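You operate a simulated robot arm through the tools that you are given. There is no shell and no other tool. Be economical: measure what you need, move in short steps, check, and stop when the job is done.

You run a simulated two-armed robot. Do the job below in one go: nothing can be reset, and whatever is moved stays where it is left.

JOB
Put one of the numbered white cups from the top of the grey cabinet in the blue tray on the top of the steel bench. Then open the small blue drawer, take the blue clip on the top of the grey cabinet and put it away inside, then shut the drawer. Then put the orange-lidded jar on the top of the grey cabinet away on the top of the long steel table. Then put the small grey tub from the top of the small steel table on the top of the grey cabinet. Then put the narrow carton on the top of the small steel table away on the top of the small pallet. Then push the wooden door shut. The order counts. Set down upright: orange-lidded jar, small grey tub, narrow carton.

Only the result counts: the job must be done as asked and must still hold three seconds after the hand-in. Knocking over, shifting, dropping, spilling or breaking anything else fails it.

ROBOT AND FRAMES
Two 7-joint arms with fingered hands on one trunk, on a base that drives. Base frame: it is fixed to the floor where the robot stands at the start and does not move with it; the origin is under the middle of the robot, x ahead of it, y to its left, z up; the surface under the hand at the start is at about z = 86. Units: cm, degrees, N and s.
The left shoulder is at the start at [7, 16.6, 106.8], the right one opposite. With the tool pointing down near the work surface each hand reaches from about 46 to 96 cm from the robot's upright axis, wherever it stands, measured 20 degrees to its own side. Places, roughly: blue clip (17x4x3 cm) [70, -20, 90]; blue tray (29x20x5 cm) [-10, 220, 90]; drawer [-520, -410, 40]; narrow carton [-100, 25, 75]; numbered white cup [50, -25, 100]; orange-lidded jar (6x6x15 cm) [40, -50, 90]; small blue drawer [-510, -410, 40]; small grey tub (7x7x7 cm) [-100, -10, 80]; top of the grey cabinet [60, -30, 90]; top of the long steel table [-110, -140, 80]; top of the small pallet [60, -130, 50]; wooden door [-460, -960, 100]. Payload 4.1 kg a hand.
The tool frame of a hand sits at the grasp point between the pads (the TCP): z along the fingers, y along the line on which they close. The tips reach 3.2 cm beyond it. The gripper opens to 10.8 cm. The gripper's body begins 3.8 cm behind the TCP. The gripper is a hand of 4 fingers: y runs from the thumb to the fingers, the wrist lies at [-1.6, -10.8, -18.6] in the tool frame.
Orientation is told as [roll, pitch, yaw] about the base's x, y, z axes, in that order, counted from this pose: with the fingers straight down and the wrist toward the robot, the tool's x, y and z point along [0, 1, 0], [1, 0, 0] and [0, 0, -1] of the base frame.

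CONTROLS
- The arms move only by the tool drive_tool. It takes "left_motion", "right_motion" or both (then of equal length, played together; a hand with none holds still); each is a list of rows, each an object of numbers (a shift or turn left out is 0): "tx", "ty", "tz": the shift along the base's x, y, z in units of 40 mm (1.0 is 40 mm); "wx", "wy", "wz": the turn, a rotation vector about the base's x, y, z in units of 5 degrees (1.0 is 5 degrees). In form: [{"tx": .., "ty": .., "tz": .., "wx": .., "wy": .., "wz": ..}, ...]. A call has 1 to 20 rows; each row shifts and turns the commanded pose from where the row before left it. A call with a number of a shift or a turn outside -1 to 1 is refused whole. Each row takes 0.2 s and may step no farther than 5 cm and 8.6 degrees from the row before; otherwise, the whole call is refused. Where a pose cannot be reached the arm comes as near as it can. A force on the tool above 40 N (or 10 N above the force at the start of the call, whichever is more), or a blocked arm, ends the call early, and 0.2 s more pass. In this call time passes only in rows, and 0.2 s behind the last. It gives the time, the measured TCP pose, the force on the tool (base axes), the opening and the grip force at its end, in the units of the frame above (readings bear some noise), with the torque about the TCP (base axes, N m) and any sound that the robot's microphone picked up.
- Cameras (640 x 400 px; columns grow to the right, rows downward): "scene" is now at [12.79, -0.99, 129.55]; the picture's right is [-0.18, -0.98, -0.00], its down [-0.66, 0.12, -0.74] and it looks along [0.72, -0.14, -0.68] (base axes); focal length 214 px, centre (320, 200). "left" rides on the left gripper at [-6.4, -9.3, -13.2] in its tool frame; the picture's right is [-0.80, -0.28, 0.53], its down [0.55, -0.71, 0.45] and it looks along [0.25, 0.65, 0.72] (tool axes); focal length 247 px, centre (320, 200). "right" rides on the right gripper at [6.4, -9.3, -13.2] in its tool frame; the picture's right is [-0.80, 0.28, -0.53], its down [-0.55, -0.71, 0.45] and it looks along [-0.25, 0.65, 0.72] (tool axes); focal length 247 px, centre (320, 200). There is no depth. A picture from a camera that has moved, and an enlarged one, comes with that camera's place and axes in the base frame and with its lens. The place of the scene camera against the robot may be out by one fixed shift of up to 1.8 cm in any direction.
- camera(camera): a new picture of that camera. It takes no simulated time.
- raise_lower(by): slides the trunk up (or, below 0, down) by that many cm; the arms and the scene camera ride with it, the base frame stays. It gives what a move gives, with no picture.
- steer(legs): drives the robot by 1 to 6 legs, each [ahead, left, turn to the left] in cm, cm and degrees, along the robot's own axes; the way and the turn of a leg run together, so that a leg with both is an arc; at most 150 cm and 180 degrees a leg. The arms and the cameras ride along, it lands a little off, and it stops where it bumps. It gives what a move gives.
- curl_fingers(index, middle, ring, thumb_bend, hand): sets how far each is bent, from 0 (flat) to 1 (curled in); at 0.3 the hand is open as for a grip, at 0.7 the pads meet at the TCP. One left out holds its place. A second passes; each finger stops where it meets its share of the squeeze, and holds until it gets a number again. It is the only way to open and close the hand. It gives what a move gives, with no picture; readings hold the bend of each and the force on the fingers (four entries, about 0 where the hand has none), thumb and palm.
- turn_head(pan, tilt): turns the head with the scene camera to pan (to the left, within 86 degrees either way) and tilt (down, from -29 to 69), counted from straight ahead of the robot. It gives what a move gives.
- close_up(camera, box): a new picture of the part [left, top, right, bottom] of that camera's present view, enlarged. It takes no simulated time.
- finish_job(): hands the job in; it is judged then, once.

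Work in short steps. Places have to be worked out from the pictures, the camera data and where the tool is seen: move nearer, look again, correct. Check each grasp and each placing, and mend what went wrong. You have 196 turns and 184 pictures in all, those below and enlarged ones among them. Open the grippers and draw the arms clear of the work before you hand the job in, unless the task says otherwise.

The tools are called after "Request:" as name(argument=value, ...) on one line, values as JSON. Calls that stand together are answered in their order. drive_tool: Moves the arms, as the interface text tells. Its arguments: {"type":"object","properties":{"left_motion":{"type":"array","items":{"type":"object","properties":{"tx":{"type":"number"},"ty":{"type":"number"},"tz":{"type":"number"},"wx":{"type":"number"},"wy":{"type":"number"},"wz":{"type":"number"}}}},"right_motion":{"type":"array","items":{"type":"object","properties":{"tx":{"type":"number"},"ty":{"type":"number"},"tz":{"type":"number"},"wx":{"type":"number"},"wy":{"type":"number"},"wz":{"type":"number"}}}}},"required":[]} The other tools are called the same way: raise_lower (by) slides the trunk up or down; curl_fingers (index, middle, ring, thumb_bend, hand) moves the fingers one by one; steer (legs) drives the base; turn_head (pan, tilt) turns the head that bears the scene camera; camera (camera) takes a picture; close_up (camera, box) takes an enlarged picture of a part of a camera's view; finish_job () hands the job in.

At the start:

```text
clock: 0.0
left_eef_pos: [55.85, -4.13, 119.43]
left_tool_rot: [0.0, 0.1, 0.1]
left_force: [-0.7, 0.2, 0.0]
left_wrist_torque: [-0.01, -0.01, 0.03]
left_opening: 10.76
left_grasp_force: 0.0
left_shape: jaw
left_bend: [0.3, 0.3, 0.3, 0.3]
left_finger forces: [0.0, 0.0, 0.0, 0.0, 0.0, 0.1]
right_eef_pos: [39.72, -54.38, 117.63]
right_tool_rot: [0.0, 0.0, 0.1]
right_force: [-0.5, -0.5, 0.2]
right_wrist_torque: [0.03, 0.0, -0.01]
right_opening: 10.77
right_grasp_force: 0.0
right_shape: jaw
right_bend: [0.3, 0.3, 0.3, 0.3]
right_finger forces: [0.1, 0.0, 0.1, 0.1, 0.1, 0.0]
trunk travel left (down, up): [-57.5, 36.5]
robot x, y, heading: [-0.25, -0.31, -0.1]
head pan, tilt: [-10.6, 42.5]
```

scene: 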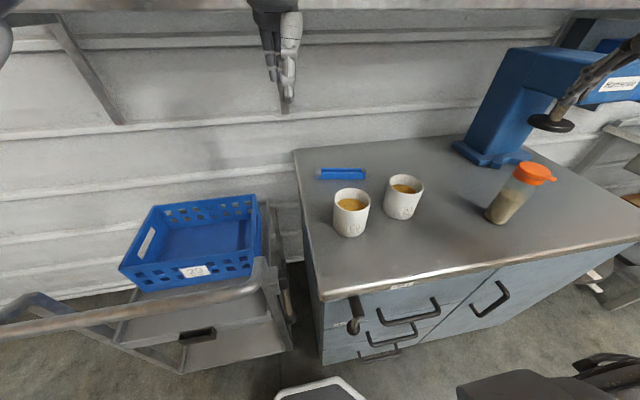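
right: 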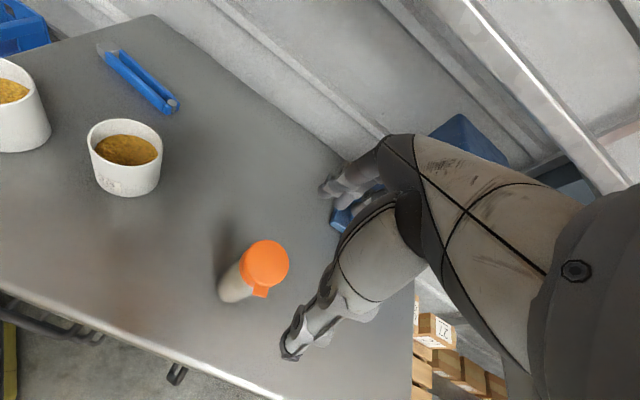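
left: 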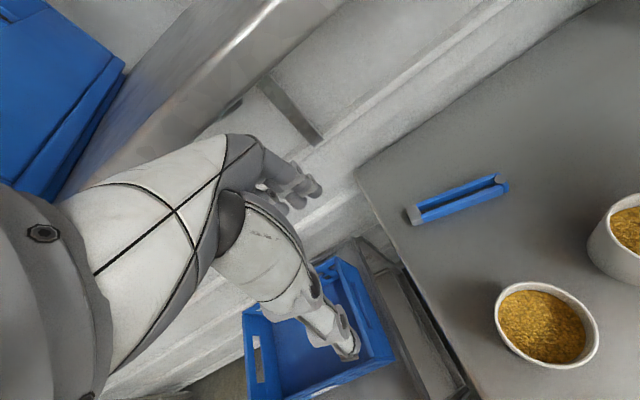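

I'll begin with a look around: first the head to the left to see the way to the bench and tray.

Request:
turn_head(pan=80, tilt=25)

Request:
camera(camera="scene")

Request:
turn_head(pan=-80, tilt=25)

Request:
camera(camera="scene")

Request:
turn_head(pan=-20, tilt=45)

Request:
close_up(camera="scene", box=[200, 100, 500, 290])

```text
clock: 1.6
left_eef_pos: [56.04, -4.17, 119.47]
left_tool_rot: [0.1, 0.0, 0.0]
left_force: [0.8, 0.3, -0.1]
left_wrist_torque: [-0.01, 0.0, -0.02]
left_opening: 10.77
left_grasp_force: 0.1
left_shape: jaw
left_bend: [0.3, 0.3, 0.3, 0.3]
left_finger forces: [0.0, 0.1, 0.0, 0.1, 0.0, 0.1]
right_eef_pos: [39.66, -54.38, 117.5]
right_tool_rot: [0.0, 0.0, 0.0]
right_force: [-0.3, 1.3, -0.9]
right_wrist_torque: [0.02, 0.01, -0.03]
right_opening: 10.73
right_grasp_force: 0.1
right_shape: jaw
right_bend: [0.3, 0.3, 0.3, 0.3]
right_finger forces: [0.0, 0.1, 0.0, 0.1, 0.0, 0.0]
trunk travel left (down, up): [-57.5, 36.5]
robot x, y, heading: [-0.13, 0.18, -0.1]
head pan, tilt: [80.0, 25.0]
```

```text
180 pictures are left
camera scene: at [6.22, 9.62, 132.25], right [0.98, -0.17, 0.0], down [-0.07, -0.42, -0.91], along [0.16, 0.89, -0.42], focal length 214 px, centre (320, 200)
```

scene: 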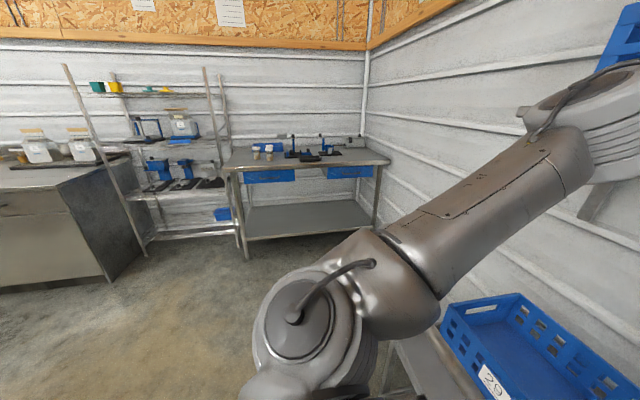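

```text
clock: 4.1
left_eef_pos: [55.94, -4.03, 119.51]
left_tool_rot: [0.1, 0.1, 0.1]
left_force: [0.6, 0.0, 0.8]
left_wrist_torque: [-0.02, -0.02, -0.04]
left_opening: 10.79
left_grasp_force: 0.1
left_shape: jaw
left_bend: [0.3, 0.3, 0.3, 0.3]
left_finger forces: [0.1, 0.0, 0.1, 0.0, 0.0, 0.1]
right_eef_pos: [39.79, -54.4, 117.46]
right_tool_rot: [0.0, 0.1, 0.0]
right_force: [0.5, 0.1, 0.8]
right_wrist_torque: [0.02, 0.0, 0.03]
right_opening: 10.78
right_grasp_force: 0.1
right_shape: jaw
right_bend: [0.3, 0.3, 0.3, 0.3]
right_finger forces: [0.0, 0.0, 0.1, 0.0, 0.0, 0.1]
trunk travel left (down, up): [-57.5, 36.5]
robot x, y, heading: [0.06, 0.19, 0.0]
head pan, tilt: [-80.0, 25.0]
```

```text
179 pictures are left
camera scene: at [6.22, -8.53, 132.25], right [-0.98, -0.17, 0.0], down [-0.07, 0.42, -0.91], along [0.16, -0.89, -0.42], focal length 214 px, centre (320, 200)
```

scene: 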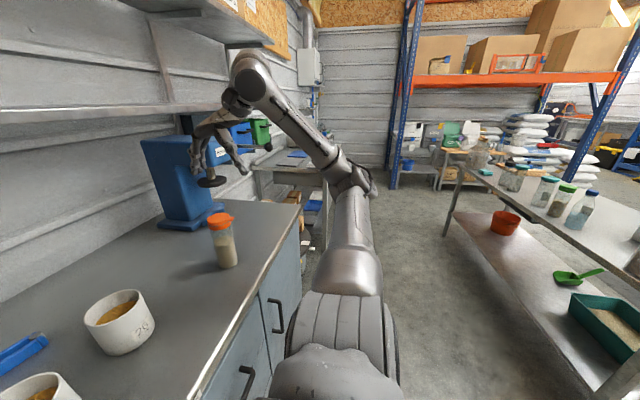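

```text
clock: 5.4
left_eef_pos: [55.93, -4.1, 119.42]
left_tool_rot: [-0.1, 0.0, 0.0]
left_force: [-1.0, 0.4, 0.3]
left_wrist_torque: [0.0, 0.01, 0.02]
left_opening: 10.76
left_grasp_force: 0.0
left_shape: jaw
left_bend: [0.3, 0.3, 0.3, 0.3]
left_finger forces: [0.1, 0.0, 0.0, 0.0, 0.1, 0.0]
right_eef_pos: [39.66, -54.46, 117.67]
right_tool_rot: [0.0, 0.0, 0.0]
right_force: [0.7, -0.6, -0.7]
right_wrist_torque: [-0.02, 0.0, -0.01]
right_opening: 10.78
right_grasp_force: 0.1
right_shape: jaw
right_bend: [0.3, 0.3, 0.3, 0.3]
right_finger forces: [0.0, 0.0, 0.0, 0.1, 0.0, 0.0]
trunk travel left (down, up): [-57.5, 36.5]
robot x, y, heading: [-0.1, -0.18, -0.2]
head pan, tilt: [-20.0, 45.0]
```

```text
2.11 times, centred on (350, 195) of scene
camera zoom: at [12.25, -2.25, 129.19], right [-0.34, -0.94, 0.0], down [-0.66, 0.24, -0.71], along [0.66, -0.24, -0.71], focal length 452 px, centre (257, 210)
```

zoom: 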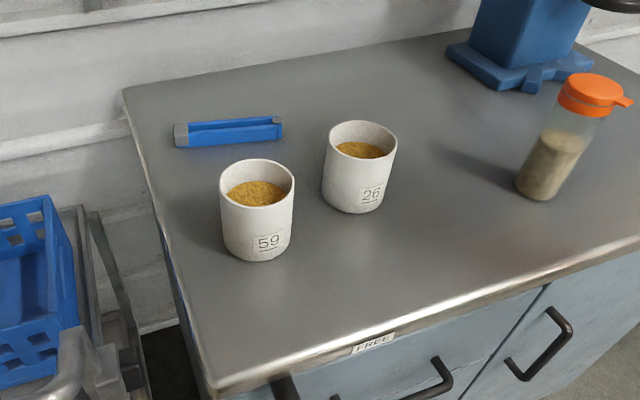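

The layout is clear. The cabinet has cups 59 and 26, with 59 at about [47, -15.5] and its rim near z 97. I'll take 59 with the right hand because that clears access to the clip, and move the left hand aside as the right goes above it.

Request:
drive_tool(left_motion=[{"ty": 0.5}, {"ty": 0.5}, {"ty": 0.5}, {"ty": 0.5}, {"ty": 0.5}, {"ty": 0.5}, {"ty": 0.5}, {"ty": 0.5}, {"ty": 0.5}, {"ty": 0.5}], right_motion=[{"tx": 0.19, "ty": 0.96}, {"tx": 0.19, "ty": 0.96}, {"tx": 0.19, "ty": 0.96}, {"tx": 0.19, "ty": 0.96}, {"tx": 0.19, "ty": 0.96}, {"tx": 0.19, "ty": 0.96}, {"tx": 0.19, "ty": 0.96}, {"tx": 0.19, "ty": 0.96}, {"tx": 0.19, "ty": 0.96}, {"tx": 0.19, "ty": 0.96}])

Request:
camera(camera="right")

Request:
camera(camera="scene")

```text
clock: 7.6
left_eef_pos: [56.09, 15.73, 119.43]
left_tool_rot: [0.1, 0.1, 0.1]
left_force: [0.2, -0.1, -0.5]
left_wrist_torque: [-0.01, 0.03, -0.01]
left_opening: 10.8
left_grasp_force: 0.0
left_shape: jaw
left_bend: [0.3, 0.3, 0.3, 0.3]
left_finger forces: [0.0, 0.0, 0.1, 0.0, 0.1, 0.1]
right_eef_pos: [47.56, -16.07, 117.54]
right_tool_rot: [-0.1, 0.2, 0.0]
right_force: [0.7, 1.4, 0.3]
right_wrist_torque: [0.0, 0.0, -0.01]
right_opening: 10.77
right_grasp_force: 0.1
right_shape: jaw
right_bend: [0.3, 0.3, 0.3, 0.3]
right_finger forces: [0.1, 0.0, 0.0, 0.0, 0.0, 0.0]
trunk travel left (down, up): [-57.5, 36.5]
robot x, y, heading: [0.26, 0.19, -0.1]
head pan, tilt: [-20.0, 45.0]
```

```text
177 pictures are left
camera right: at [38.37, -9.33, 130.64], right [0.28, -0.8, 0.53], down [-0.71, -0.55, -0.45], along [0.65, -0.25, -0.72], focal length 247 px, centre (320, 200)
```

right: 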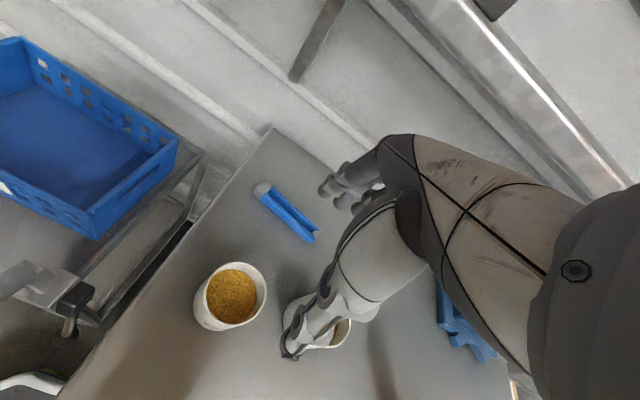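

```text
176 pictures are left
camera scene: at [12.47, -2.13, 129.17], right [-0.34, -0.94, 0.0], down [-0.67, 0.24, -0.71], along [0.66, -0.24, -0.71], focal length 214 px, centre (320, 200)
```

scene: 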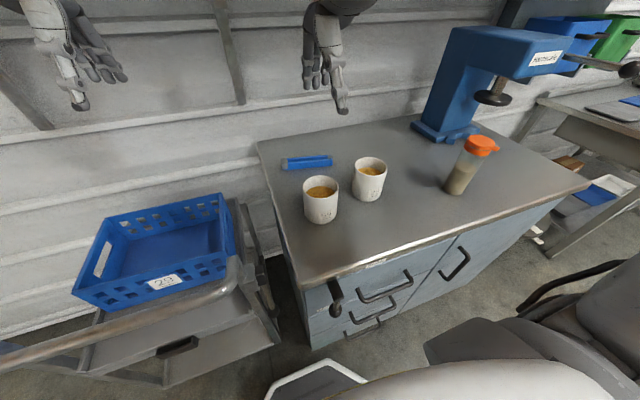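

The right wrist camera puts cup 59's centre at about [47.2, -15.4], with the hand at [47.6, -16.1, 117.5]. I'll correct the offset and descend to just above the rim, then look.

Request:
drive_tool(right_motion=[{"tx": -0.02, "ty": 0.04, "tz": -0.97}, {"tx": -0.02, "ty": 0.04, "tz": -0.97}, {"tx": -0.02, "ty": 0.04, "tz": -0.97}, {"tx": -0.02, "ty": 0.04, "tz": -0.97}])

Request:
camera(camera="right")

Request:
close_up(camera="scene", box=[240, 80, 440, 240])

```text
clock: 8.6
left_eef_pos: [56.13, 15.68, 119.43]
left_tool_rot: [0.1, 0.1, 0.0]
left_force: [-0.1, -0.2, -0.1]
left_wrist_torque: [0.0, 0.06, -0.02]
left_opening: 10.75
left_grasp_force: 0.0
left_shape: jaw
left_bend: [0.3, 0.3, 0.3, 0.3]
left_finger forces: [0.0, 0.0, 0.0, 0.0, 0.0, 0.1]
right_eef_pos: [47.28, -15.09, 102.79]
right_tool_rot: [-0.3, 0.3, 0.7]
right_force: [0.2, 0.7, 0.7]
right_wrist_torque: [-0.02, 0.03, 0.02]
right_opening: 10.76
right_grasp_force: 0.0
right_shape: jaw
right_bend: [0.3, 0.3, 0.3, 0.3]
right_finger forces: [0.0, 0.0, 0.1, 0.0, 0.0, 0.0]
right hand out of reach, approached as far as the arm can: row 4
trunk travel left (down, up): [-57.5, 36.5]
robot x, y, heading: [0.22, -0.06, -0.0]
head pan, tilt: [-20.0, 45.0]
```

```text
175 pictures are left
camera right: at [38.16, -8.66, 115.93], right [0.3, -0.79, 0.54], down [-0.7, -0.56, -0.44], along [0.65, -0.25, -0.72], focal length 247 px, centre (320, 200)
```

right: 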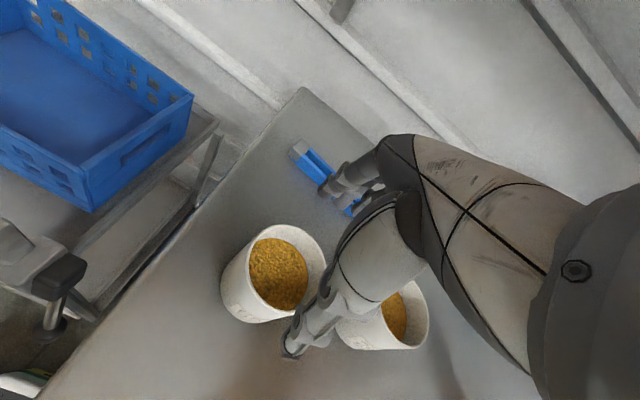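

```text
2.50 times, centred on (340, 160) of scene
camera zoom: at [12.5, -2.41, 129.15], right [-0.34, -0.94, 0.0], down [-0.67, 0.24, -0.71], along [0.66, -0.24, -0.71], focal length 536 px, centre (270, 300)
```

zoom: 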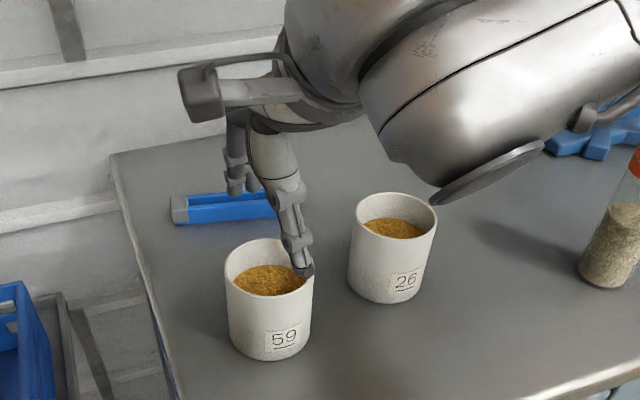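

At this close range the arm is near its limit and the forearm bulges toward cup 26. I'll raise the hand, back the base up 16 cm and approach again with a longer reach.

Request:
drive_tool(right_motion=[{"tz": 0.97}, {"tz": 0.97}, {"tz": 0.97}, {"tz": 0.97}])

Request:
steer(legs=[[-16, 0, 0]])

Request:
drive_tool(right_motion=[{"tx": 0.8, "tz": -0.2}, {"tx": 0.8, "tz": -0.2}, {"tx": 0.8, "tz": -0.2}, {"tx": 0.8, "tz": -0.2}, {"tx": 0.8, "tz": -0.2}])

Request:
camera(camera="right")

Request:
camera(camera="scene")

```text
clock: 9.6
left_eef_pos: [55.89, 15.88, 119.53]
left_tool_rot: [0.0, -0.1, 0.1]
left_force: [-0.3, -0.2, -0.5]
left_wrist_torque: [0.0, 0.01, -0.02]
left_opening: 10.81
left_grasp_force: 0.0
left_shape: jaw
left_bend: [0.3, 0.3, 0.3, 0.3]
left_finger forces: [0.1, 0.0, 0.0, 0.0, 0.0, 0.0]
right_eef_pos: [47.05, -14.92, 118.24]
right_tool_rot: [0.0, 0.0, 0.0]
right_force: [0.2, -0.1, 0.5]
right_wrist_torque: [0.02, 0.01, -0.01]
right_opening: 10.77
right_grasp_force: 0.2
right_shape: jaw
right_bend: [0.3, 0.3, 0.3, 0.3]
right_finger forces: [0.1, 0.0, 0.0, 0.0, 0.0, 0.0]
trunk travel left (down, up): [-57.5, 36.5]
robot x, y, heading: [0.21, -0.17, 0.0]
head pan, tilt: [-20.0, 45.0]
```

```text
clock: 11.0
left_eef_pos: [39.97, 15.64, 119.53]
left_tool_rot: [0.0, 0.0, -0.2]
left_force: [0.4, -0.8, 0.9]
left_wrist_torque: [0.01, 0.02, 0.01]
left_opening: 10.79
left_grasp_force: 0.1
left_shape: jaw
left_bend: [0.3, 0.3, 0.3, 0.3]
left_finger forces: [0.1, 0.0, 0.0, 0.0, 0.1, 0.0]
right_eef_pos: [31.03, -14.82, 118.22]
right_tool_rot: [0.1, -0.1, -0.1]
right_force: [-0.6, -0.3, 0.6]
right_wrist_torque: [-0.03, -0.03, 0.0]
right_opening: 10.76
right_grasp_force: 0.0
right_shape: jaw
right_bend: [0.3, 0.3, 0.3, 0.3]
right_finger forces: [0.0, 0.0, 0.1, 0.0, 0.0, 0.0]
trunk travel left (down, up): [-57.5, 36.5]
robot x, y, heading: [-15.89, 0.09, -0.2]
head pan, tilt: [-20.0, 45.0]
```

```text
clock: 12.2
left_eef_pos: [40.23, 15.61, 119.54]
left_tool_rot: [0.0, 0.1, -0.1]
left_force: [-0.1, -0.8, -1.0]
left_wrist_torque: [0.04, 0.01, 0.01]
left_opening: 10.75
left_grasp_force: 0.0
left_shape: jaw
left_bend: [0.3, 0.3, 0.3, 0.3]
left_finger forces: [0.0, 0.0, 0.0, 0.0, 0.0, 0.0]
right_eef_pos: [43.11, -16.97, 115.94]
right_tool_rot: [0.1, 0.0, -0.2]
right_force: [0.0, 0.4, -0.1]
right_wrist_torque: [0.01, 0.02, -0.03]
right_opening: 10.77
right_grasp_force: 0.0
right_shape: jaw
right_bend: [0.3, 0.3, 0.3, 0.3]
right_finger forces: [0.0, 0.0, 0.0, 0.0, 0.0, 0.0]
right hand out of reach, approached as far as the arm can: row 3, 4, 5
trunk travel left (down, up): [-57.5, 36.5]
robot x, y, heading: [-16.07, 0.21, -0.2]
head pan, tilt: [-20.0, 45.0]
```

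```text
173 pictures are left
camera right: at [33.98, -10.42, 129.0], right [0.28, -0.8, 0.53], down [-0.71, -0.55, -0.45], along [0.65, -0.25, -0.72], focal length 247 px, centre (320, 200)
```

right: 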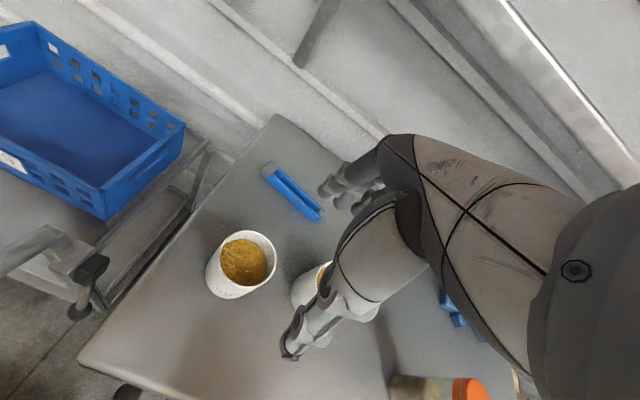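

```text
172 pictures are left
camera scene: at [-3.6, -2.27, 129.18], right [-0.34, -0.94, 0.0], down [-0.66, 0.24, -0.71], along [0.66, -0.24, -0.71], focal length 214 px, centre (320, 200)
```

scene: 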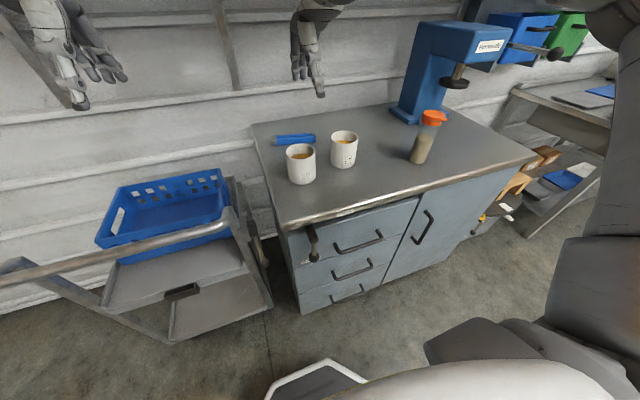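

At hover height the wrist sits above the shoulder, which limits reach. I'll raise the trunk 18 cm so the arm works downward, then move over the cup again.

Request:
raise_lower(by=18)

Request:
drive_tool(right_motion=[{"tx": 0.2, "ty": 0.08, "tz": -0.9}, {"tx": 0.2, "ty": 0.08, "tz": -0.9}, {"tx": 0.2, "ty": 0.08, "tz": -0.9}, {"tx": 0.2, "ty": 0.08, "tz": -0.9}, {"tx": 0.27, "ty": 0.08, "tz": -0.9}])

Request:
camera(camera="right")

Request:
camera(camera="scene")

```text
clock: 14.2
left_eef_pos: [40.0, 15.81, 137.47]
left_tool_rot: [0.1, 0.0, -0.1]
left_force: [-0.2, 0.1, -0.2]
left_wrist_torque: [-0.02, -0.02, 0.03]
left_opening: 10.76
left_grasp_force: 0.1
left_shape: jaw
left_bend: [0.3, 0.3, 0.3, 0.3]
left_finger forces: [0.0, 0.1, 0.1, 0.0, 0.1, 0.1]
right_eef_pos: [43.09, -16.89, 133.89]
right_tool_rot: [0.0, 0.1, -0.2]
right_force: [0.1, -0.3, -0.3]
right_wrist_torque: [0.04, -0.01, -0.01]
right_opening: 10.77
right_grasp_force: 0.1
right_shape: jaw
right_bend: [0.3, 0.3, 0.3, 0.3]
right_finger forces: [0.1, 0.1, 0.1, 0.0, 0.0, 0.0]
trunk travel left (down, up): [-75.5, 18.5]
robot x, y, heading: [-16.01, -0.14, -0.2]
head pan, tilt: [-20.0, 45.0]
```

```text
clock: 15.4
left_eef_pos: [40.09, 15.68, 137.61]
left_tool_rot: [-0.1, 0.0, -0.1]
left_force: [-0.2, -0.2, 0.8]
left_wrist_torque: [-0.04, 0.01, -0.01]
left_opening: 10.76
left_grasp_force: 0.0
left_shape: jaw
left_bend: [0.3, 0.3, 0.3, 0.3]
left_finger forces: [0.0, 0.0, 0.0, 0.1, 0.1, 0.0]
right_eef_pos: [44.88, -17.37, 126.66]
right_tool_rot: [0.1, -0.2, -0.1]
right_force: [-0.1, 0.0, -0.5]
right_wrist_torque: [-0.02, -0.01, 0.02]
right_opening: 10.74
right_grasp_force: 0.0
right_shape: jaw
right_bend: [0.3, 0.3, 0.3, 0.3]
right_finger forces: [0.0, 0.0, 0.1, 0.0, 0.0, 0.1]
right hand out of reach, approached as far as the arm can: row 1, 2, 3, 4, 5
trunk travel left (down, up): [-75.5, 18.5]
robot x, y, heading: [-15.98, 0.13, 0.2]
head pan, tilt: [-20.0, 45.0]
```

```text
171 pictures are left
camera right: at [35.61, -10.84, 139.88], right [0.28, -0.8, 0.53], down [-0.71, -0.55, -0.45], along [0.65, -0.25, -0.72], focal length 247 px, centre (320, 200)
```

right: 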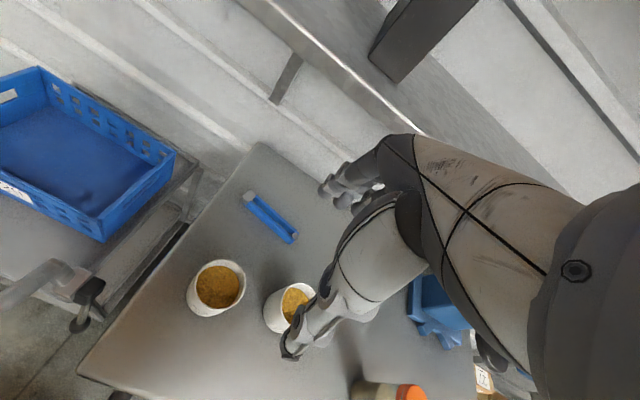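

```text
170 pictures are left
camera scene: at [-3.62, -2.25, 147.19], right [-0.34, -0.94, 0.0], down [-0.66, 0.24, -0.71], along [0.66, -0.24, -0.71], focal length 214 px, centre (320, 200)
```

scene: 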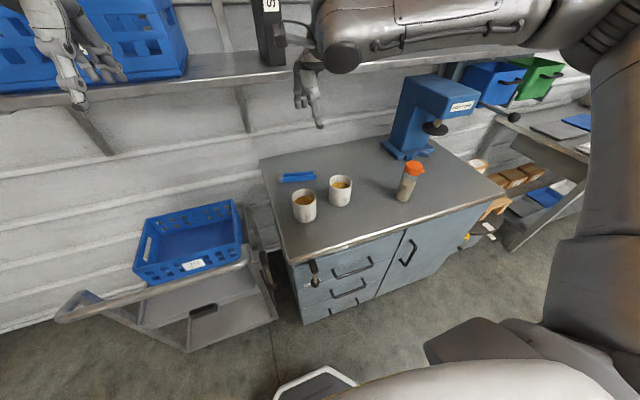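

The arm is stuck with the elbow swung out and the wrist twisted across the body. I'll turn the base left 20° so the cup lies on the right arm's own side, then try again with the hand yawed along.

Request:
steer(legs=[[0, 0, 20]])

Request:
drive_tool(right_motion=[{"ty": -0.9, "tz": -0.3}, {"ty": -0.9, "tz": -0.3}, {"ty": -0.9, "tz": -0.3}, {"ty": -0.9, "tz": -0.3}, {"ty": -0.9, "tz": -0.3}])

```text
clock: 16.9
left_eef_pos: [30.97, 33.98, 137.57]
left_tool_rot: [0.1, 0.0, 20.2]
left_force: [0.2, -0.4, -0.3]
left_wrist_torque: [0.0, -0.01, -0.03]
left_opening: 10.77
left_grasp_force: 0.1
left_shape: jaw
left_bend: [0.3, 0.3, 0.3, 0.3]
left_finger forces: [0.0, 0.1, 0.0, 0.0, 0.0, 0.1]
right_eef_pos: [47.1, 4.72, 126.81]
right_tool_rot: [0.1, 0.0, 20.1]
right_force: [0.3, -0.8, 0.0]
right_wrist_torque: [0.01, -0.03, -0.01]
right_opening: 10.75
right_grasp_force: 0.0
right_shape: jaw
right_bend: [0.3, 0.3, 0.3, 0.3]
right_finger forces: [0.1, 0.0, 0.0, 0.0, 0.1, 0.1]
trunk travel left (down, up): [-75.5, 18.5]
robot x, y, heading: [-15.7, 0.33, 20.3]
head pan, tilt: [-20.0, 45.0]
```

```text
clock: 18.1
left_eef_pos: [31.17, 33.93, 137.7]
left_tool_rot: [0.1, 0.0, 20.3]
left_force: [-0.1, 0.0, -0.5]
left_wrist_torque: [0.03, 0.02, -0.03]
left_opening: 10.77
left_grasp_force: 0.0
left_shape: jaw
left_bend: [0.3, 0.3, 0.3, 0.3]
left_finger forces: [0.1, 0.0, 0.0, 0.0, 0.1, 0.1]
right_eef_pos: [47.17, -13.27, 120.82]
right_tool_rot: [0.3, -0.1, 20.1]
right_force: [0.0, -0.7, -1.0]
right_wrist_torque: [0.03, 0.01, -0.02]
right_opening: 10.77
right_grasp_force: 0.1
right_shape: jaw
right_bend: [0.3, 0.3, 0.3, 0.3]
right_finger forces: [0.1, 0.0, 0.1, 0.0, 0.0, 0.1]
trunk travel left (down, up): [-75.5, 18.5]
robot x, y, heading: [-15.9, 0.24, 20.0]
head pan, tilt: [-20.0, 45.0]
```

That works with no reach limits. I'll descend to just above the rim at [47.4, -15.5] and look.

Request:
drive_tool(right_motion=[{"ty": -0.14, "tz": -0.9}, {"ty": -0.14, "tz": -0.9}, {"ty": -0.14, "tz": -0.9}, {"ty": -0.14, "tz": -0.9}, {"tx": 0.04, "tz": -0.9}])

Request:
camera(camera="right")

Request:
close_up(camera="scene", box=[260, 60, 560, 260])

```text
clock: 19.3
left_eef_pos: [31.34, 34.12, 137.5]
left_tool_rot: [0.0, 0.1, 20.1]
left_force: [0.3, -0.7, -0.4]
left_wrist_torque: [0.01, -0.01, 0.0]
left_opening: 10.78
left_grasp_force: 0.1
left_shape: jaw
left_bend: [0.3, 0.3, 0.3, 0.3]
left_finger forces: [0.0, 0.1, 0.0, 0.0, 0.0, 0.0]
right_eef_pos: [47.29, -15.35, 102.71]
right_tool_rot: [0.3, -0.1, 20.1]
right_force: [-0.1, -0.3, 0.6]
right_wrist_torque: [-0.02, 0.0, -0.02]
right_opening: 10.76
right_grasp_force: 0.2
right_shape: jaw
right_bend: [0.3, 0.3, 0.3, 0.3]
right_finger forces: [0.1, 0.1, 0.0, 0.0, 0.1, 0.0]
trunk travel left (down, up): [-75.5, 18.5]
robot x, y, heading: [-16.17, 0.01, 20.2]
head pan, tilt: [-20.0, 45.0]
```

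```text
169 pictures are left
camera right: at [36.38, -12.44, 115.9], right [0.54, -0.65, 0.53], down [-0.47, -0.76, -0.45], along [0.7, -0.01, -0.72], focal length 247 px, centre (320, 200)
```

right: 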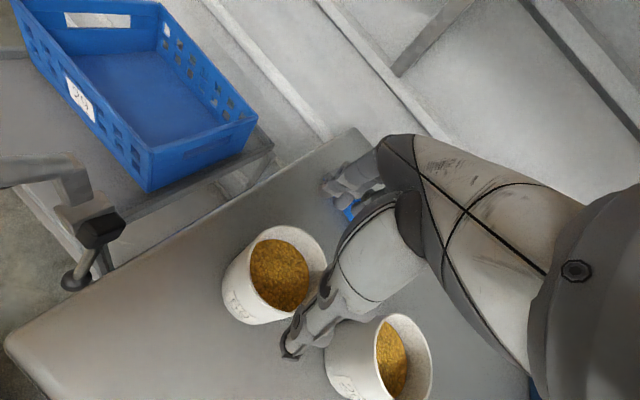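

```text
2.00 times, centred on (410, 160) of scene
camera zoom: at [-3.33, 2.3, 147.18], right [0.0, -1.0, 0.0], down [-0.71, 0.0, -0.71], along [0.71, 0.0, -0.71], focal length 429 px, centre (140, 280)
```

zoom: 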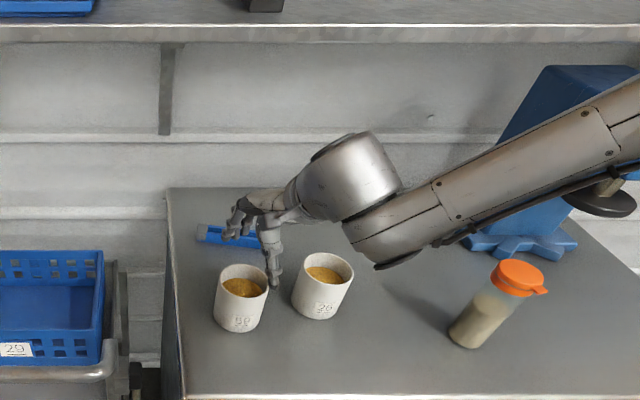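

The cup centre now reads [47.3, -15.5], directly under the hand. I'll descend to z≈93 and close the fingers.

Request:
drive_tool(right_motion=[{"tz": -0.81}, {"tz": -0.81}, {"tz": -0.81}])

Request:
camera(camera="right")

Request:
close_up(camera="scene", box=[310, 120, 460, 240])

```text
clock: 20.1
left_eef_pos: [31.21, 34.29, 137.55]
left_tool_rot: [-0.1, 0.0, 20.2]
left_force: [-0.3, 0.4, -1.1]
left_wrist_torque: [0.01, -0.02, -0.01]
left_opening: 10.79
left_grasp_force: 0.1
left_shape: jaw
left_bend: [0.3, 0.3, 0.3, 0.3]
left_finger forces: [0.1, 0.0, 0.0, 0.1, 0.1, 0.0]
right_eef_pos: [47.03, -15.63, 94.05]
right_tool_rot: [0.1, -0.1, 20.1]
right_force: [0.8, 1.9, 1.7]
right_wrist_torque: [0.04, -0.03, 0.01]
right_opening: 10.75
right_grasp_force: 0.1
right_shape: jaw
right_bend: [0.29, 0.3, 0.3, 0.3]
right_finger forces: [2.0, 0.0, 0.0, 0.1, 0.1, 0.1]
right hand out of reach, approached as far as the arm can: row 3
trunk travel left (down, up): [-75.5, 18.5]
robot x, y, heading: [-15.86, 0.0, 20.2]
head pan, tilt: [-20.0, 45.0]
```

```text
167 pictures are left
camera right: at [36.14, -12.74, 107.19], right [0.54, -0.65, 0.53], down [-0.47, -0.76, -0.45], along [0.7, -0.01, -0.72], focal length 247 px, centre (320, 200)
```

right: 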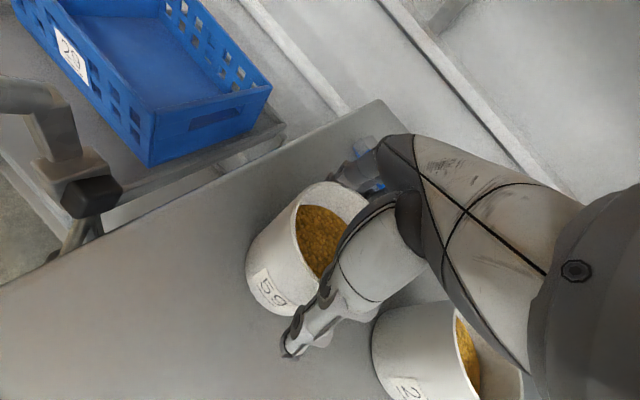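

```text
3.33 times, centred on (385, 180) of scene
camera zoom: at [-3.44, 2.55, 147.19], right [0.0, -1.0, 0.0], down [-0.71, 0.0, -0.71], along [0.71, 0.0, -0.71], focal length 715 px, centre (103, 267)
```

zoom: 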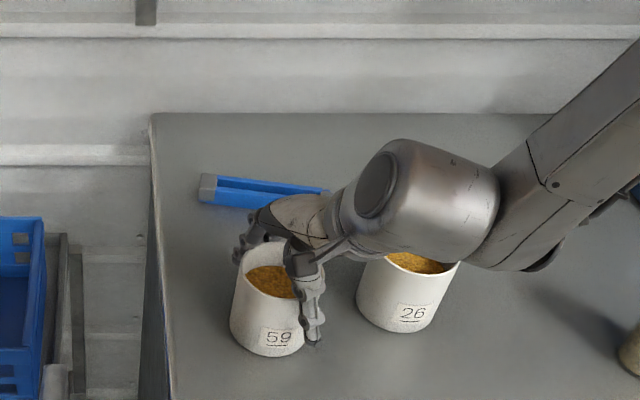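

The fingers straddle cup 59 with only light contact. Closing the right hand now.

Request:
curl_fingers(hand="right", index=0.7, middle=0.7, ring=0.7, thumb_bend=0.7)

Request:
close_up(camera="scene", box=[310, 120, 460, 240])

```text
clock: 21.1
left_eef_pos: [31.13, 34.11, 137.67]
left_tool_rot: [0.0, -0.1, 20.3]
left_force: [0.4, 0.0, 0.0]
left_wrist_torque: [0.0, 0.01, 0.02]
left_opening: 10.74
left_grasp_force: 0.0
left_shape: jaw
left_bend: [0.3, 0.3, 0.3, 0.3]
left_finger forces: [0.1, 0.1, 0.0, 0.0, 0.0, 0.0]
right_eef_pos: [46.96, -15.84, 94.14]
right_tool_rot: [0.1, -0.2, 20.1]
right_force: [3.1, -2.0, 7.9]
right_wrist_torque: [-0.02, -0.56, -0.11]
right_opening: 7.96
right_grasp_force: 31.6
right_shape: fingers
right_bend: [0.63, 0.43, 0.47, 0.53]
right_finger forces: [13.8, 8.8, 9.3, 0.0, 31.6, 0.1]
trunk travel left (down, up): [-75.5, 18.5]
robot x, y, heading: [-15.98, 0.19, 20.6]
head pan, tilt: [-20.0, 45.0]
```

```text
3.33 times, centred on (385, 180) of scene
camera zoom: at [-3.54, 2.34, 147.2], right [0.0, -1.0, 0.0], down [-0.71, 0.0, -0.71], along [0.71, 0.0, -0.71], focal length 715 px, centre (103, 267)
```

zoom: 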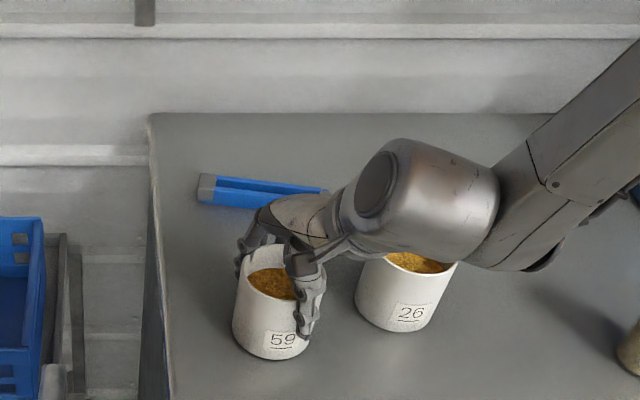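

Grip is firm (31 N, opening 8). I'll lift straight up and check.

Request:
drive_tool(right_motion=[{"tz": 0.5}, {"tz": 0.7}, {"tz": 0.8}, {"tz": 0.8}, {"tz": 0.8}])

Request:
close_up(camera="scene", box=[260, 60, 460, 240])

```text
clock: 22.3
left_eef_pos: [30.93, 34.12, 137.54]
left_tool_rot: [0.0, 0.0, 20.2]
left_force: [-1.3, -0.6, 0.8]
left_wrist_torque: [0.02, 0.0, 0.0]
left_opening: 10.77
left_grasp_force: 0.0
left_shape: jaw
left_bend: [0.3, 0.3, 0.3, 0.3]
left_finger forces: [0.0, 0.0, 0.0, 0.0, 0.0, 0.1]
right_eef_pos: [46.75, -15.89, 108.6]
right_tool_rot: [0.2, -0.1, 20.0]
right_force: [-0.3, 0.7, -3.1]
right_wrist_torque: [0.01, -0.02, 0.03]
right_opening: 7.94
right_grasp_force: 29.7
right_shape: fingers
right_bend: [0.63, 0.44, 0.47, 0.53]
right_finger forces: [13.3, 8.0, 8.2, 0.1, 30.4, 0.0]
trunk travel left (down, up): [-75.5, 18.5]
robot x, y, heading: [-15.99, -0.07, 20.0]
head pan, tilt: [-20.0, 45.0]
```

```text
2.22 times, centred on (360, 150) of scene
camera zoom: at [-3.61, 2.36, 147.2], right [0.0, -1.0, 0.0], down [-0.71, 0.0, -0.71], along [0.71, 0.0, -0.71], focal length 477 px, centre (231, 311)
```

zoom: 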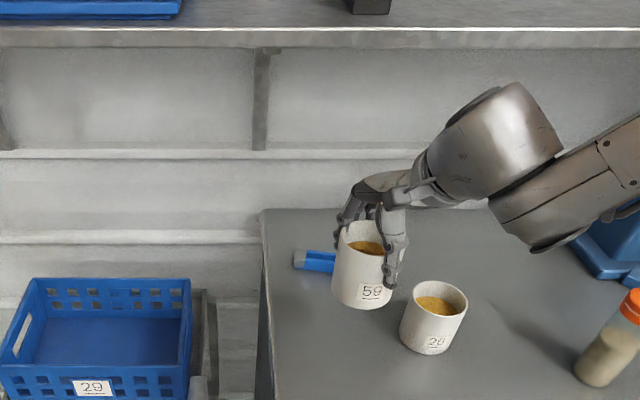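

Cup 59 is held upright. I'll raise the trunk for clearance over the cart, turn to face the bench (+y) and drive nearer, then look.

Request:
raise_lower(by=12)

Request:
steer(legs=[[0, 0, 70], [95, 22, 0]])

Request:
turn_head(pan=-10, tilt=38)

Request:
camera(camera="scene")

Request:
camera(camera="left")

```text
clock: 23.8
left_eef_pos: [31.23, 33.96, 149.53]
left_tool_rot: [0.0, 0.1, 20.1]
left_force: [-0.1, -0.6, 0.8]
left_wrist_torque: [-0.01, 0.02, 0.01]
left_opening: 10.77
left_grasp_force: 0.1
left_shape: jaw
left_bend: [0.3, 0.3, 0.3, 0.3]
left_finger forces: [0.0, 0.0, 0.1, 0.0, 0.0, 0.0]
right_eef_pos: [47.02, -16.05, 120.35]
right_tool_rot: [0.3, 0.0, 20.1]
right_force: [0.0, -0.4, -2.3]
right_wrist_torque: [-0.02, -0.01, 0.0]
right_opening: 7.95
right_grasp_force: 29.8
right_shape: fingers
right_bend: [0.63, 0.44, 0.47, 0.53]
right_finger forces: [13.3, 7.9, 8.1, 0.0, 30.4, 0.1]
trunk travel left (down, up): [-87.5, 6.5]
robot x, y, heading: [-15.75, -0.04, 20.3]
head pan, tilt: [-20.0, 45.0]
```

```text
clock: 31.9
left_eef_pos: [-55.43, 149.91, 149.58]
left_tool_rot: [0.0, 0.0, 90.6]
left_force: [0.6, 0.0, 0.1]
left_wrist_torque: [0.05, 0.0, -0.01]
left_opening: 10.78
left_grasp_force: 0.1
left_shape: jaw
left_bend: [0.3, 0.3, 0.3, 0.3]
left_finger forces: [0.0, 0.0, 0.1, 0.0, 0.1, 0.1]
right_eef_pos: [-2.98, 147.92, 120.47]
right_tool_rot: [0.2, -0.1, 90.5]
right_force: [0.5, 0.4, -2.3]
right_wrist_torque: [-0.02, 0.04, 0.01]
right_opening: 7.88
right_grasp_force: 28.5
right_shape: fingers
right_bend: [0.63, 0.44, 0.47, 0.53]
right_finger forces: [12.3, 7.8, 8.0, 0.0, 28.7, 0.0]
trunk travel left (down, up): [-87.5, 6.5]
robot x, y, heading: [-39.24, 94.35, 90.5]
head pan, tilt: [-20.0, 45.0]
```

```text
clock: 32.6
left_eef_pos: [-55.62, 149.99, 149.58]
left_tool_rot: [0.0, 0.0, 90.6]
left_force: [-0.8, 0.4, 0.2]
left_wrist_torque: [-0.02, 0.01, -0.05]
left_opening: 10.75
left_grasp_force: 0.0
left_shape: jaw
left_bend: [0.3, 0.3, 0.3, 0.3]
left_finger forces: [0.0, 0.0, 0.1, 0.0, 0.0, 0.1]
right_eef_pos: [-3.07, 148.1, 120.36]
right_tool_rot: [0.3, -0.1, 90.5]
right_force: [-0.5, -0.8, -3.0]
right_wrist_torque: [0.01, -0.02, -0.02]
right_opening: 7.9
right_grasp_force: 28.0
right_shape: fingers
right_bend: [0.63, 0.44, 0.47, 0.53]
right_finger forces: [12.3, 7.8, 8.1, 0.1, 28.6, 0.0]
trunk travel left (down, up): [-87.5, 6.5]
robot x, y, heading: [-38.94, 93.62, 90.6]
head pan, tilt: [-10.0, 38.0]
```

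```text
163 pictures are left
camera scene: at [-38.18, 108.34, 160.21], right [0.99, -0.16, 0.0], down [-0.1, -0.61, -0.79], along [0.13, 0.78, -0.62], focal length 214 px, centre (320, 200)
```

scene: 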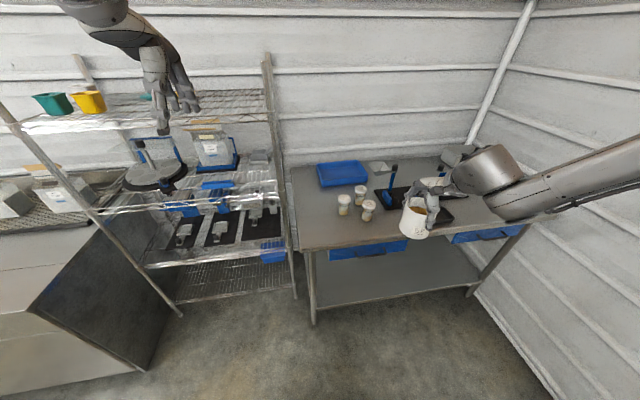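

```text
162 pictures are left
camera left: at [-49.01, 140.78, 162.69], right [0.8, -0.27, -0.53], down [-0.54, -0.71, -0.45], along [-0.26, 0.65, -0.72], focal length 247 px, centre (320, 200)
```

left: 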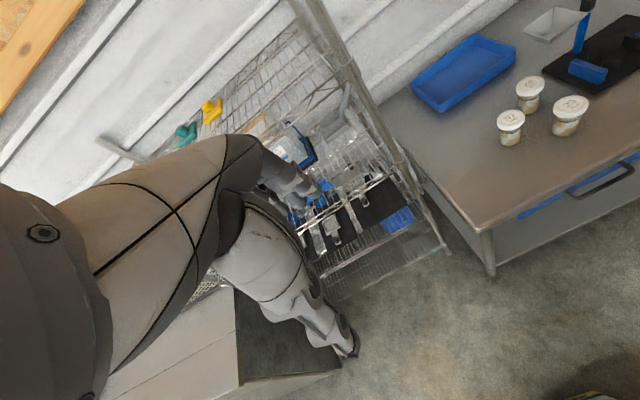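

The blue tray is centred near [-4, 222], with three jars in front of it and the bench's front edge at y≈168. The wire rack stands at x<-40, y>195, so I'll pull the left arm back before driving ahead 44 cm.

Request:
drive_tool(left_motion=[{"ty": -0.8}, {"ty": -0.8}, {"ty": -0.8}, {"ty": -0.8}, {"ty": -0.8}])

Request:
steer(legs=[[44, 0, 0]])

Request:
camera(camera="scene")

Request:
camera(camera="right")

```text
clock: 33.9
left_eef_pos: [-55.63, 133.61, 149.48]
left_tool_rot: [0.0, 0.0, 90.7]
left_force: [0.4, 0.4, 0.0]
left_wrist_torque: [0.03, 0.03, 0.0]
left_opening: 10.76
left_grasp_force: 0.0
left_shape: jaw
left_bend: [0.3, 0.3, 0.3, 0.3]
left_finger forces: [0.0, 0.0, 0.0, 0.0, 0.0, 0.0]
right_eef_pos: [-3.03, 147.83, 120.43]
right_tool_rot: [0.1, 0.0, 90.5]
right_force: [0.0, -0.4, -1.7]
right_wrist_torque: [0.0, -0.01, 0.03]
right_opening: 7.91
right_grasp_force: 28.5
right_shape: fingers
right_bend: [0.63, 0.44, 0.47, 0.53]
right_finger forces: [12.2, 7.7, 8.1, 0.0, 28.6, 0.0]
trunk travel left (down, up): [-87.5, 6.5]
robot x, y, heading: [-38.88, 94.36, 90.6]
head pan, tilt: [-10.0, 38.0]
```

```text
clock: 36.5
left_eef_pos: [-56.67, 177.21, 149.49]
left_tool_rot: [0.0, -0.1, 91.0]
left_force: [0.0, -0.7, -0.1]
left_wrist_torque: [0.02, 0.02, 0.01]
left_opening: 10.75
left_grasp_force: 0.0
left_shape: jaw
left_bend: [0.3, 0.3, 0.3, 0.3]
left_finger forces: [0.0, 0.1, 0.0, 0.1, 0.0, 0.0]
right_eef_pos: [-4.09, 191.77, 120.48]
right_tool_rot: [0.2, -0.1, 90.9]
right_force: [-0.1, -1.1, -3.1]
right_wrist_torque: [-0.01, 0.0, 0.02]
right_opening: 7.89
right_grasp_force: 29.0
right_shape: fingers
right_bend: [0.63, 0.44, 0.47, 0.53]
right_finger forces: [12.2, 7.8, 8.1, 0.0, 28.6, 0.0]
trunk travel left (down, up): [-87.5, 6.5]
robot x, y, heading: [-39.81, 137.78, 91.1]
head pan, tilt: [-10.0, 38.0]
```

```text
161 pictures are left
camera scene: at [-38.92, 151.82, 160.23], right [0.99, -0.16, 0.0], down [-0.1, -0.61, -0.79], along [0.12, 0.78, -0.61], focal length 214 px, centre (320, 200)
```

scene: 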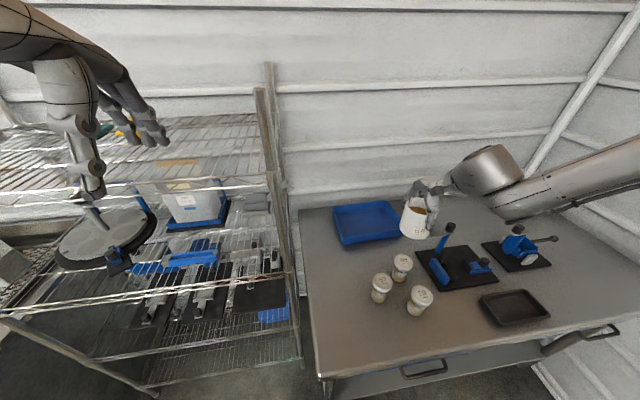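

```text
160 pictures are left
camera right: at [-10.24, 182.54, 133.58], right [0.8, 0.29, 0.53], down [0.56, -0.7, -0.45], along [0.24, 0.66, -0.72], focal length 247 px, centre (320, 200)
```

right: 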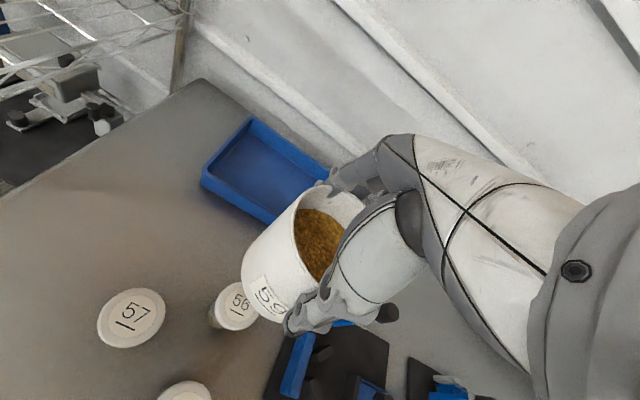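

Combining both cameras, the tray spans x≈-19.5…9.5 and y≈208…230, so the centre is about [-5, 219]. I'll move the cup over it at z 112.

Request:
drive_tool(right_motion=[{"tx": -0.05, "ty": 0.93, "tz": -0.3}, {"tx": -0.05, "ty": 0.93, "tz": -0.3}, {"tx": -0.05, "ty": 0.93, "tz": -0.3}, {"tx": -0.05, "ty": 0.93, "tz": -0.3}, {"tx": -0.05, "ty": 0.93, "tz": -0.3}, {"tx": -0.05, "ty": 0.93, "tz": -0.3}, {"tx": -0.05, "ty": 0.93, "tz": -0.3}])

Request:
camera(camera="scene")

Request:
camera(camera="right")

```text
clock: 38.1
left_eef_pos: [-56.54, 177.52, 149.38]
left_tool_rot: [0.1, 0.0, 91.0]
left_force: [0.1, -0.1, -1.0]
left_wrist_torque: [-0.05, 0.03, -0.02]
left_opening: 10.76
left_grasp_force: 0.0
left_shape: jaw
left_bend: [0.3, 0.3, 0.3, 0.3]
left_finger forces: [0.1, 0.0, 0.1, 0.1, 0.1, 0.0]
right_eef_pos: [-2.78, 207.81, 118.08]
right_tool_rot: [0.1, 0.1, 90.9]
right_force: [-0.3, 0.0, -4.4]
right_wrist_torque: [-0.02, 0.05, -0.04]
right_opening: 7.87
right_grasp_force: 28.1
right_shape: fingers
right_bend: [0.63, 0.44, 0.47, 0.53]
right_finger forces: [12.2, 7.8, 8.2, 0.1, 28.3, 0.1]
right hand out of reach, approached as far as the arm can: row 4, 5, 6, 7
trunk travel left (down, up): [-87.5, 6.5]
robot x, y, heading: [-39.87, 138.19, 91.0]
head pan, tilt: [-10.0, 38.0]
```

```text
159 pictures are left
camera scene: at [-38.87, 152.13, 160.2], right [0.99, -0.16, 0.0], down [-0.1, -0.61, -0.79], along [0.12, 0.78, -0.62], focal length 214 px, centre (320, 200)
```

scene: 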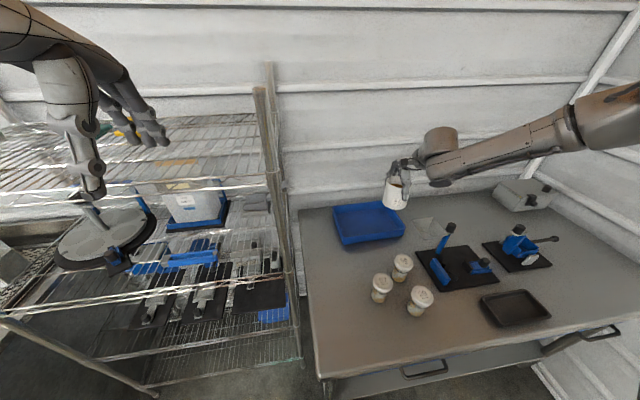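

```text
158 pictures are left
camera right: at [-8.9, 198.46, 131.2], right [0.8, 0.3, 0.53], down [0.56, -0.7, -0.45], along [0.24, 0.65, -0.72], focal length 247 px, centre (320, 200)
```

right: 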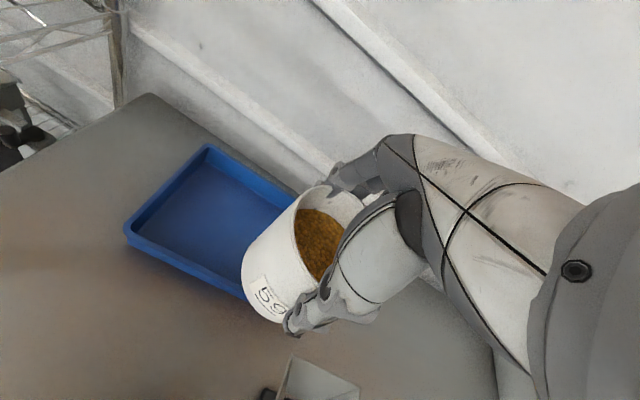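

The arm stalls at y≈208 because the wrist is bent sharply across the forearm. I'll yaw the hand 30° left, so the wrist lines up with the forearm, while easing forward.

Request:
drive_tool(right_motion=[{"ty": 0.2, "tz": -0.2, "wz": 1}, {"ty": 0.2, "tz": -0.2, "wz": 1}, {"ty": 0.4, "tz": -0.2, "wz": 1}, {"ty": 0.4, "tz": -0.2, "wz": 1}, {"ty": 0.4, "tz": -0.2, "wz": 1}, {"ty": 0.4, "tz": -0.2, "wz": 1}])

Request:
camera(camera="scene")

```text
clock: 39.5
left_eef_pos: [-56.58, 177.47, 149.42]
left_tool_rot: [0.0, 0.0, 91.0]
left_force: [0.5, -0.3, 0.3]
left_wrist_torque: [0.0, 0.01, 0.02]
left_opening: 10.76
left_grasp_force: 0.0
left_shape: jaw
left_bend: [0.3, 0.3, 0.3, 0.3]
left_finger forces: [0.0, 0.0, 0.1, 0.0, 0.0, 0.0]
right_eef_pos: [-1.44, 206.77, 118.88]
right_tool_rot: [0.2, -0.1, 120.9]
right_force: [0.2, -0.9, -2.5]
right_wrist_torque: [-0.03, -0.03, 0.0]
right_opening: 7.86
right_grasp_force: 27.9
right_shape: fingers
right_bend: [0.63, 0.44, 0.47, 0.53]
right_finger forces: [12.1, 7.9, 8.1, 0.0, 28.1, 0.0]
right hand out of reach, approached as far as the arm can: row 1, 2, 3, 4, 5, 6
trunk travel left (down, up): [-87.5, 6.5]
robot x, y, heading: [-39.98, 137.83, 91.0]
head pan, tilt: [-10.0, 38.0]
```

```text
157 pictures are left
camera scene: at [-38.9, 152.03, 160.21], right [0.99, -0.16, 0.0], down [-0.1, -0.61, -0.79], along [0.12, 0.78, -0.62], focal length 214 px, centre (320, 200)
```

scene: 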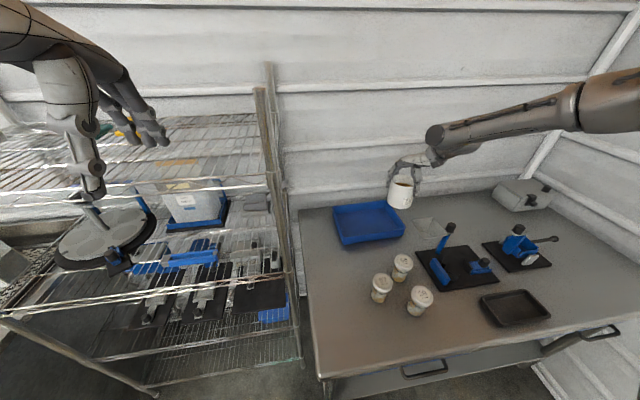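

Yaw isn't the limit. I'll test whether lowering straight down frees the arm.

Request:
drive_tool(right_motion=[{"tz": -0.5}, {"tz": -0.5}, {"tz": -0.5}])

```text
clock: 40.3
left_eef_pos: [-56.68, 177.42, 149.44]
left_tool_rot: [-0.1, 0.0, 91.0]
left_force: [-0.7, 0.1, 0.5]
left_wrist_torque: [0.02, -0.03, 0.01]
left_opening: 10.77
left_grasp_force: 0.0
left_shape: jaw
left_bend: [0.3, 0.3, 0.3, 0.3]
left_finger forces: [0.1, 0.0, 0.0, 0.0, 0.0, 0.1]
right_eef_pos: [-1.46, 204.07, 114.83]
right_tool_rot: [0.2, 0.0, 120.8]
right_force: [-0.1, -0.1, -2.1]
right_wrist_torque: [0.0, 0.01, 0.01]
right_opening: 7.85
right_grasp_force: 27.8
right_shape: fingers
right_bend: [0.63, 0.44, 0.47, 0.53]
right_finger forces: [11.9, 7.7, 8.2, 0.0, 27.8, 0.0]
right hand out of reach, approached as far as the arm can: row 1, 2, 3
trunk travel left (down, up): [-87.5, 6.5]
robot x, y, heading: [-40.2, 138.15, 91.2]
head pan, tilt: [-10.0, 38.0]
```

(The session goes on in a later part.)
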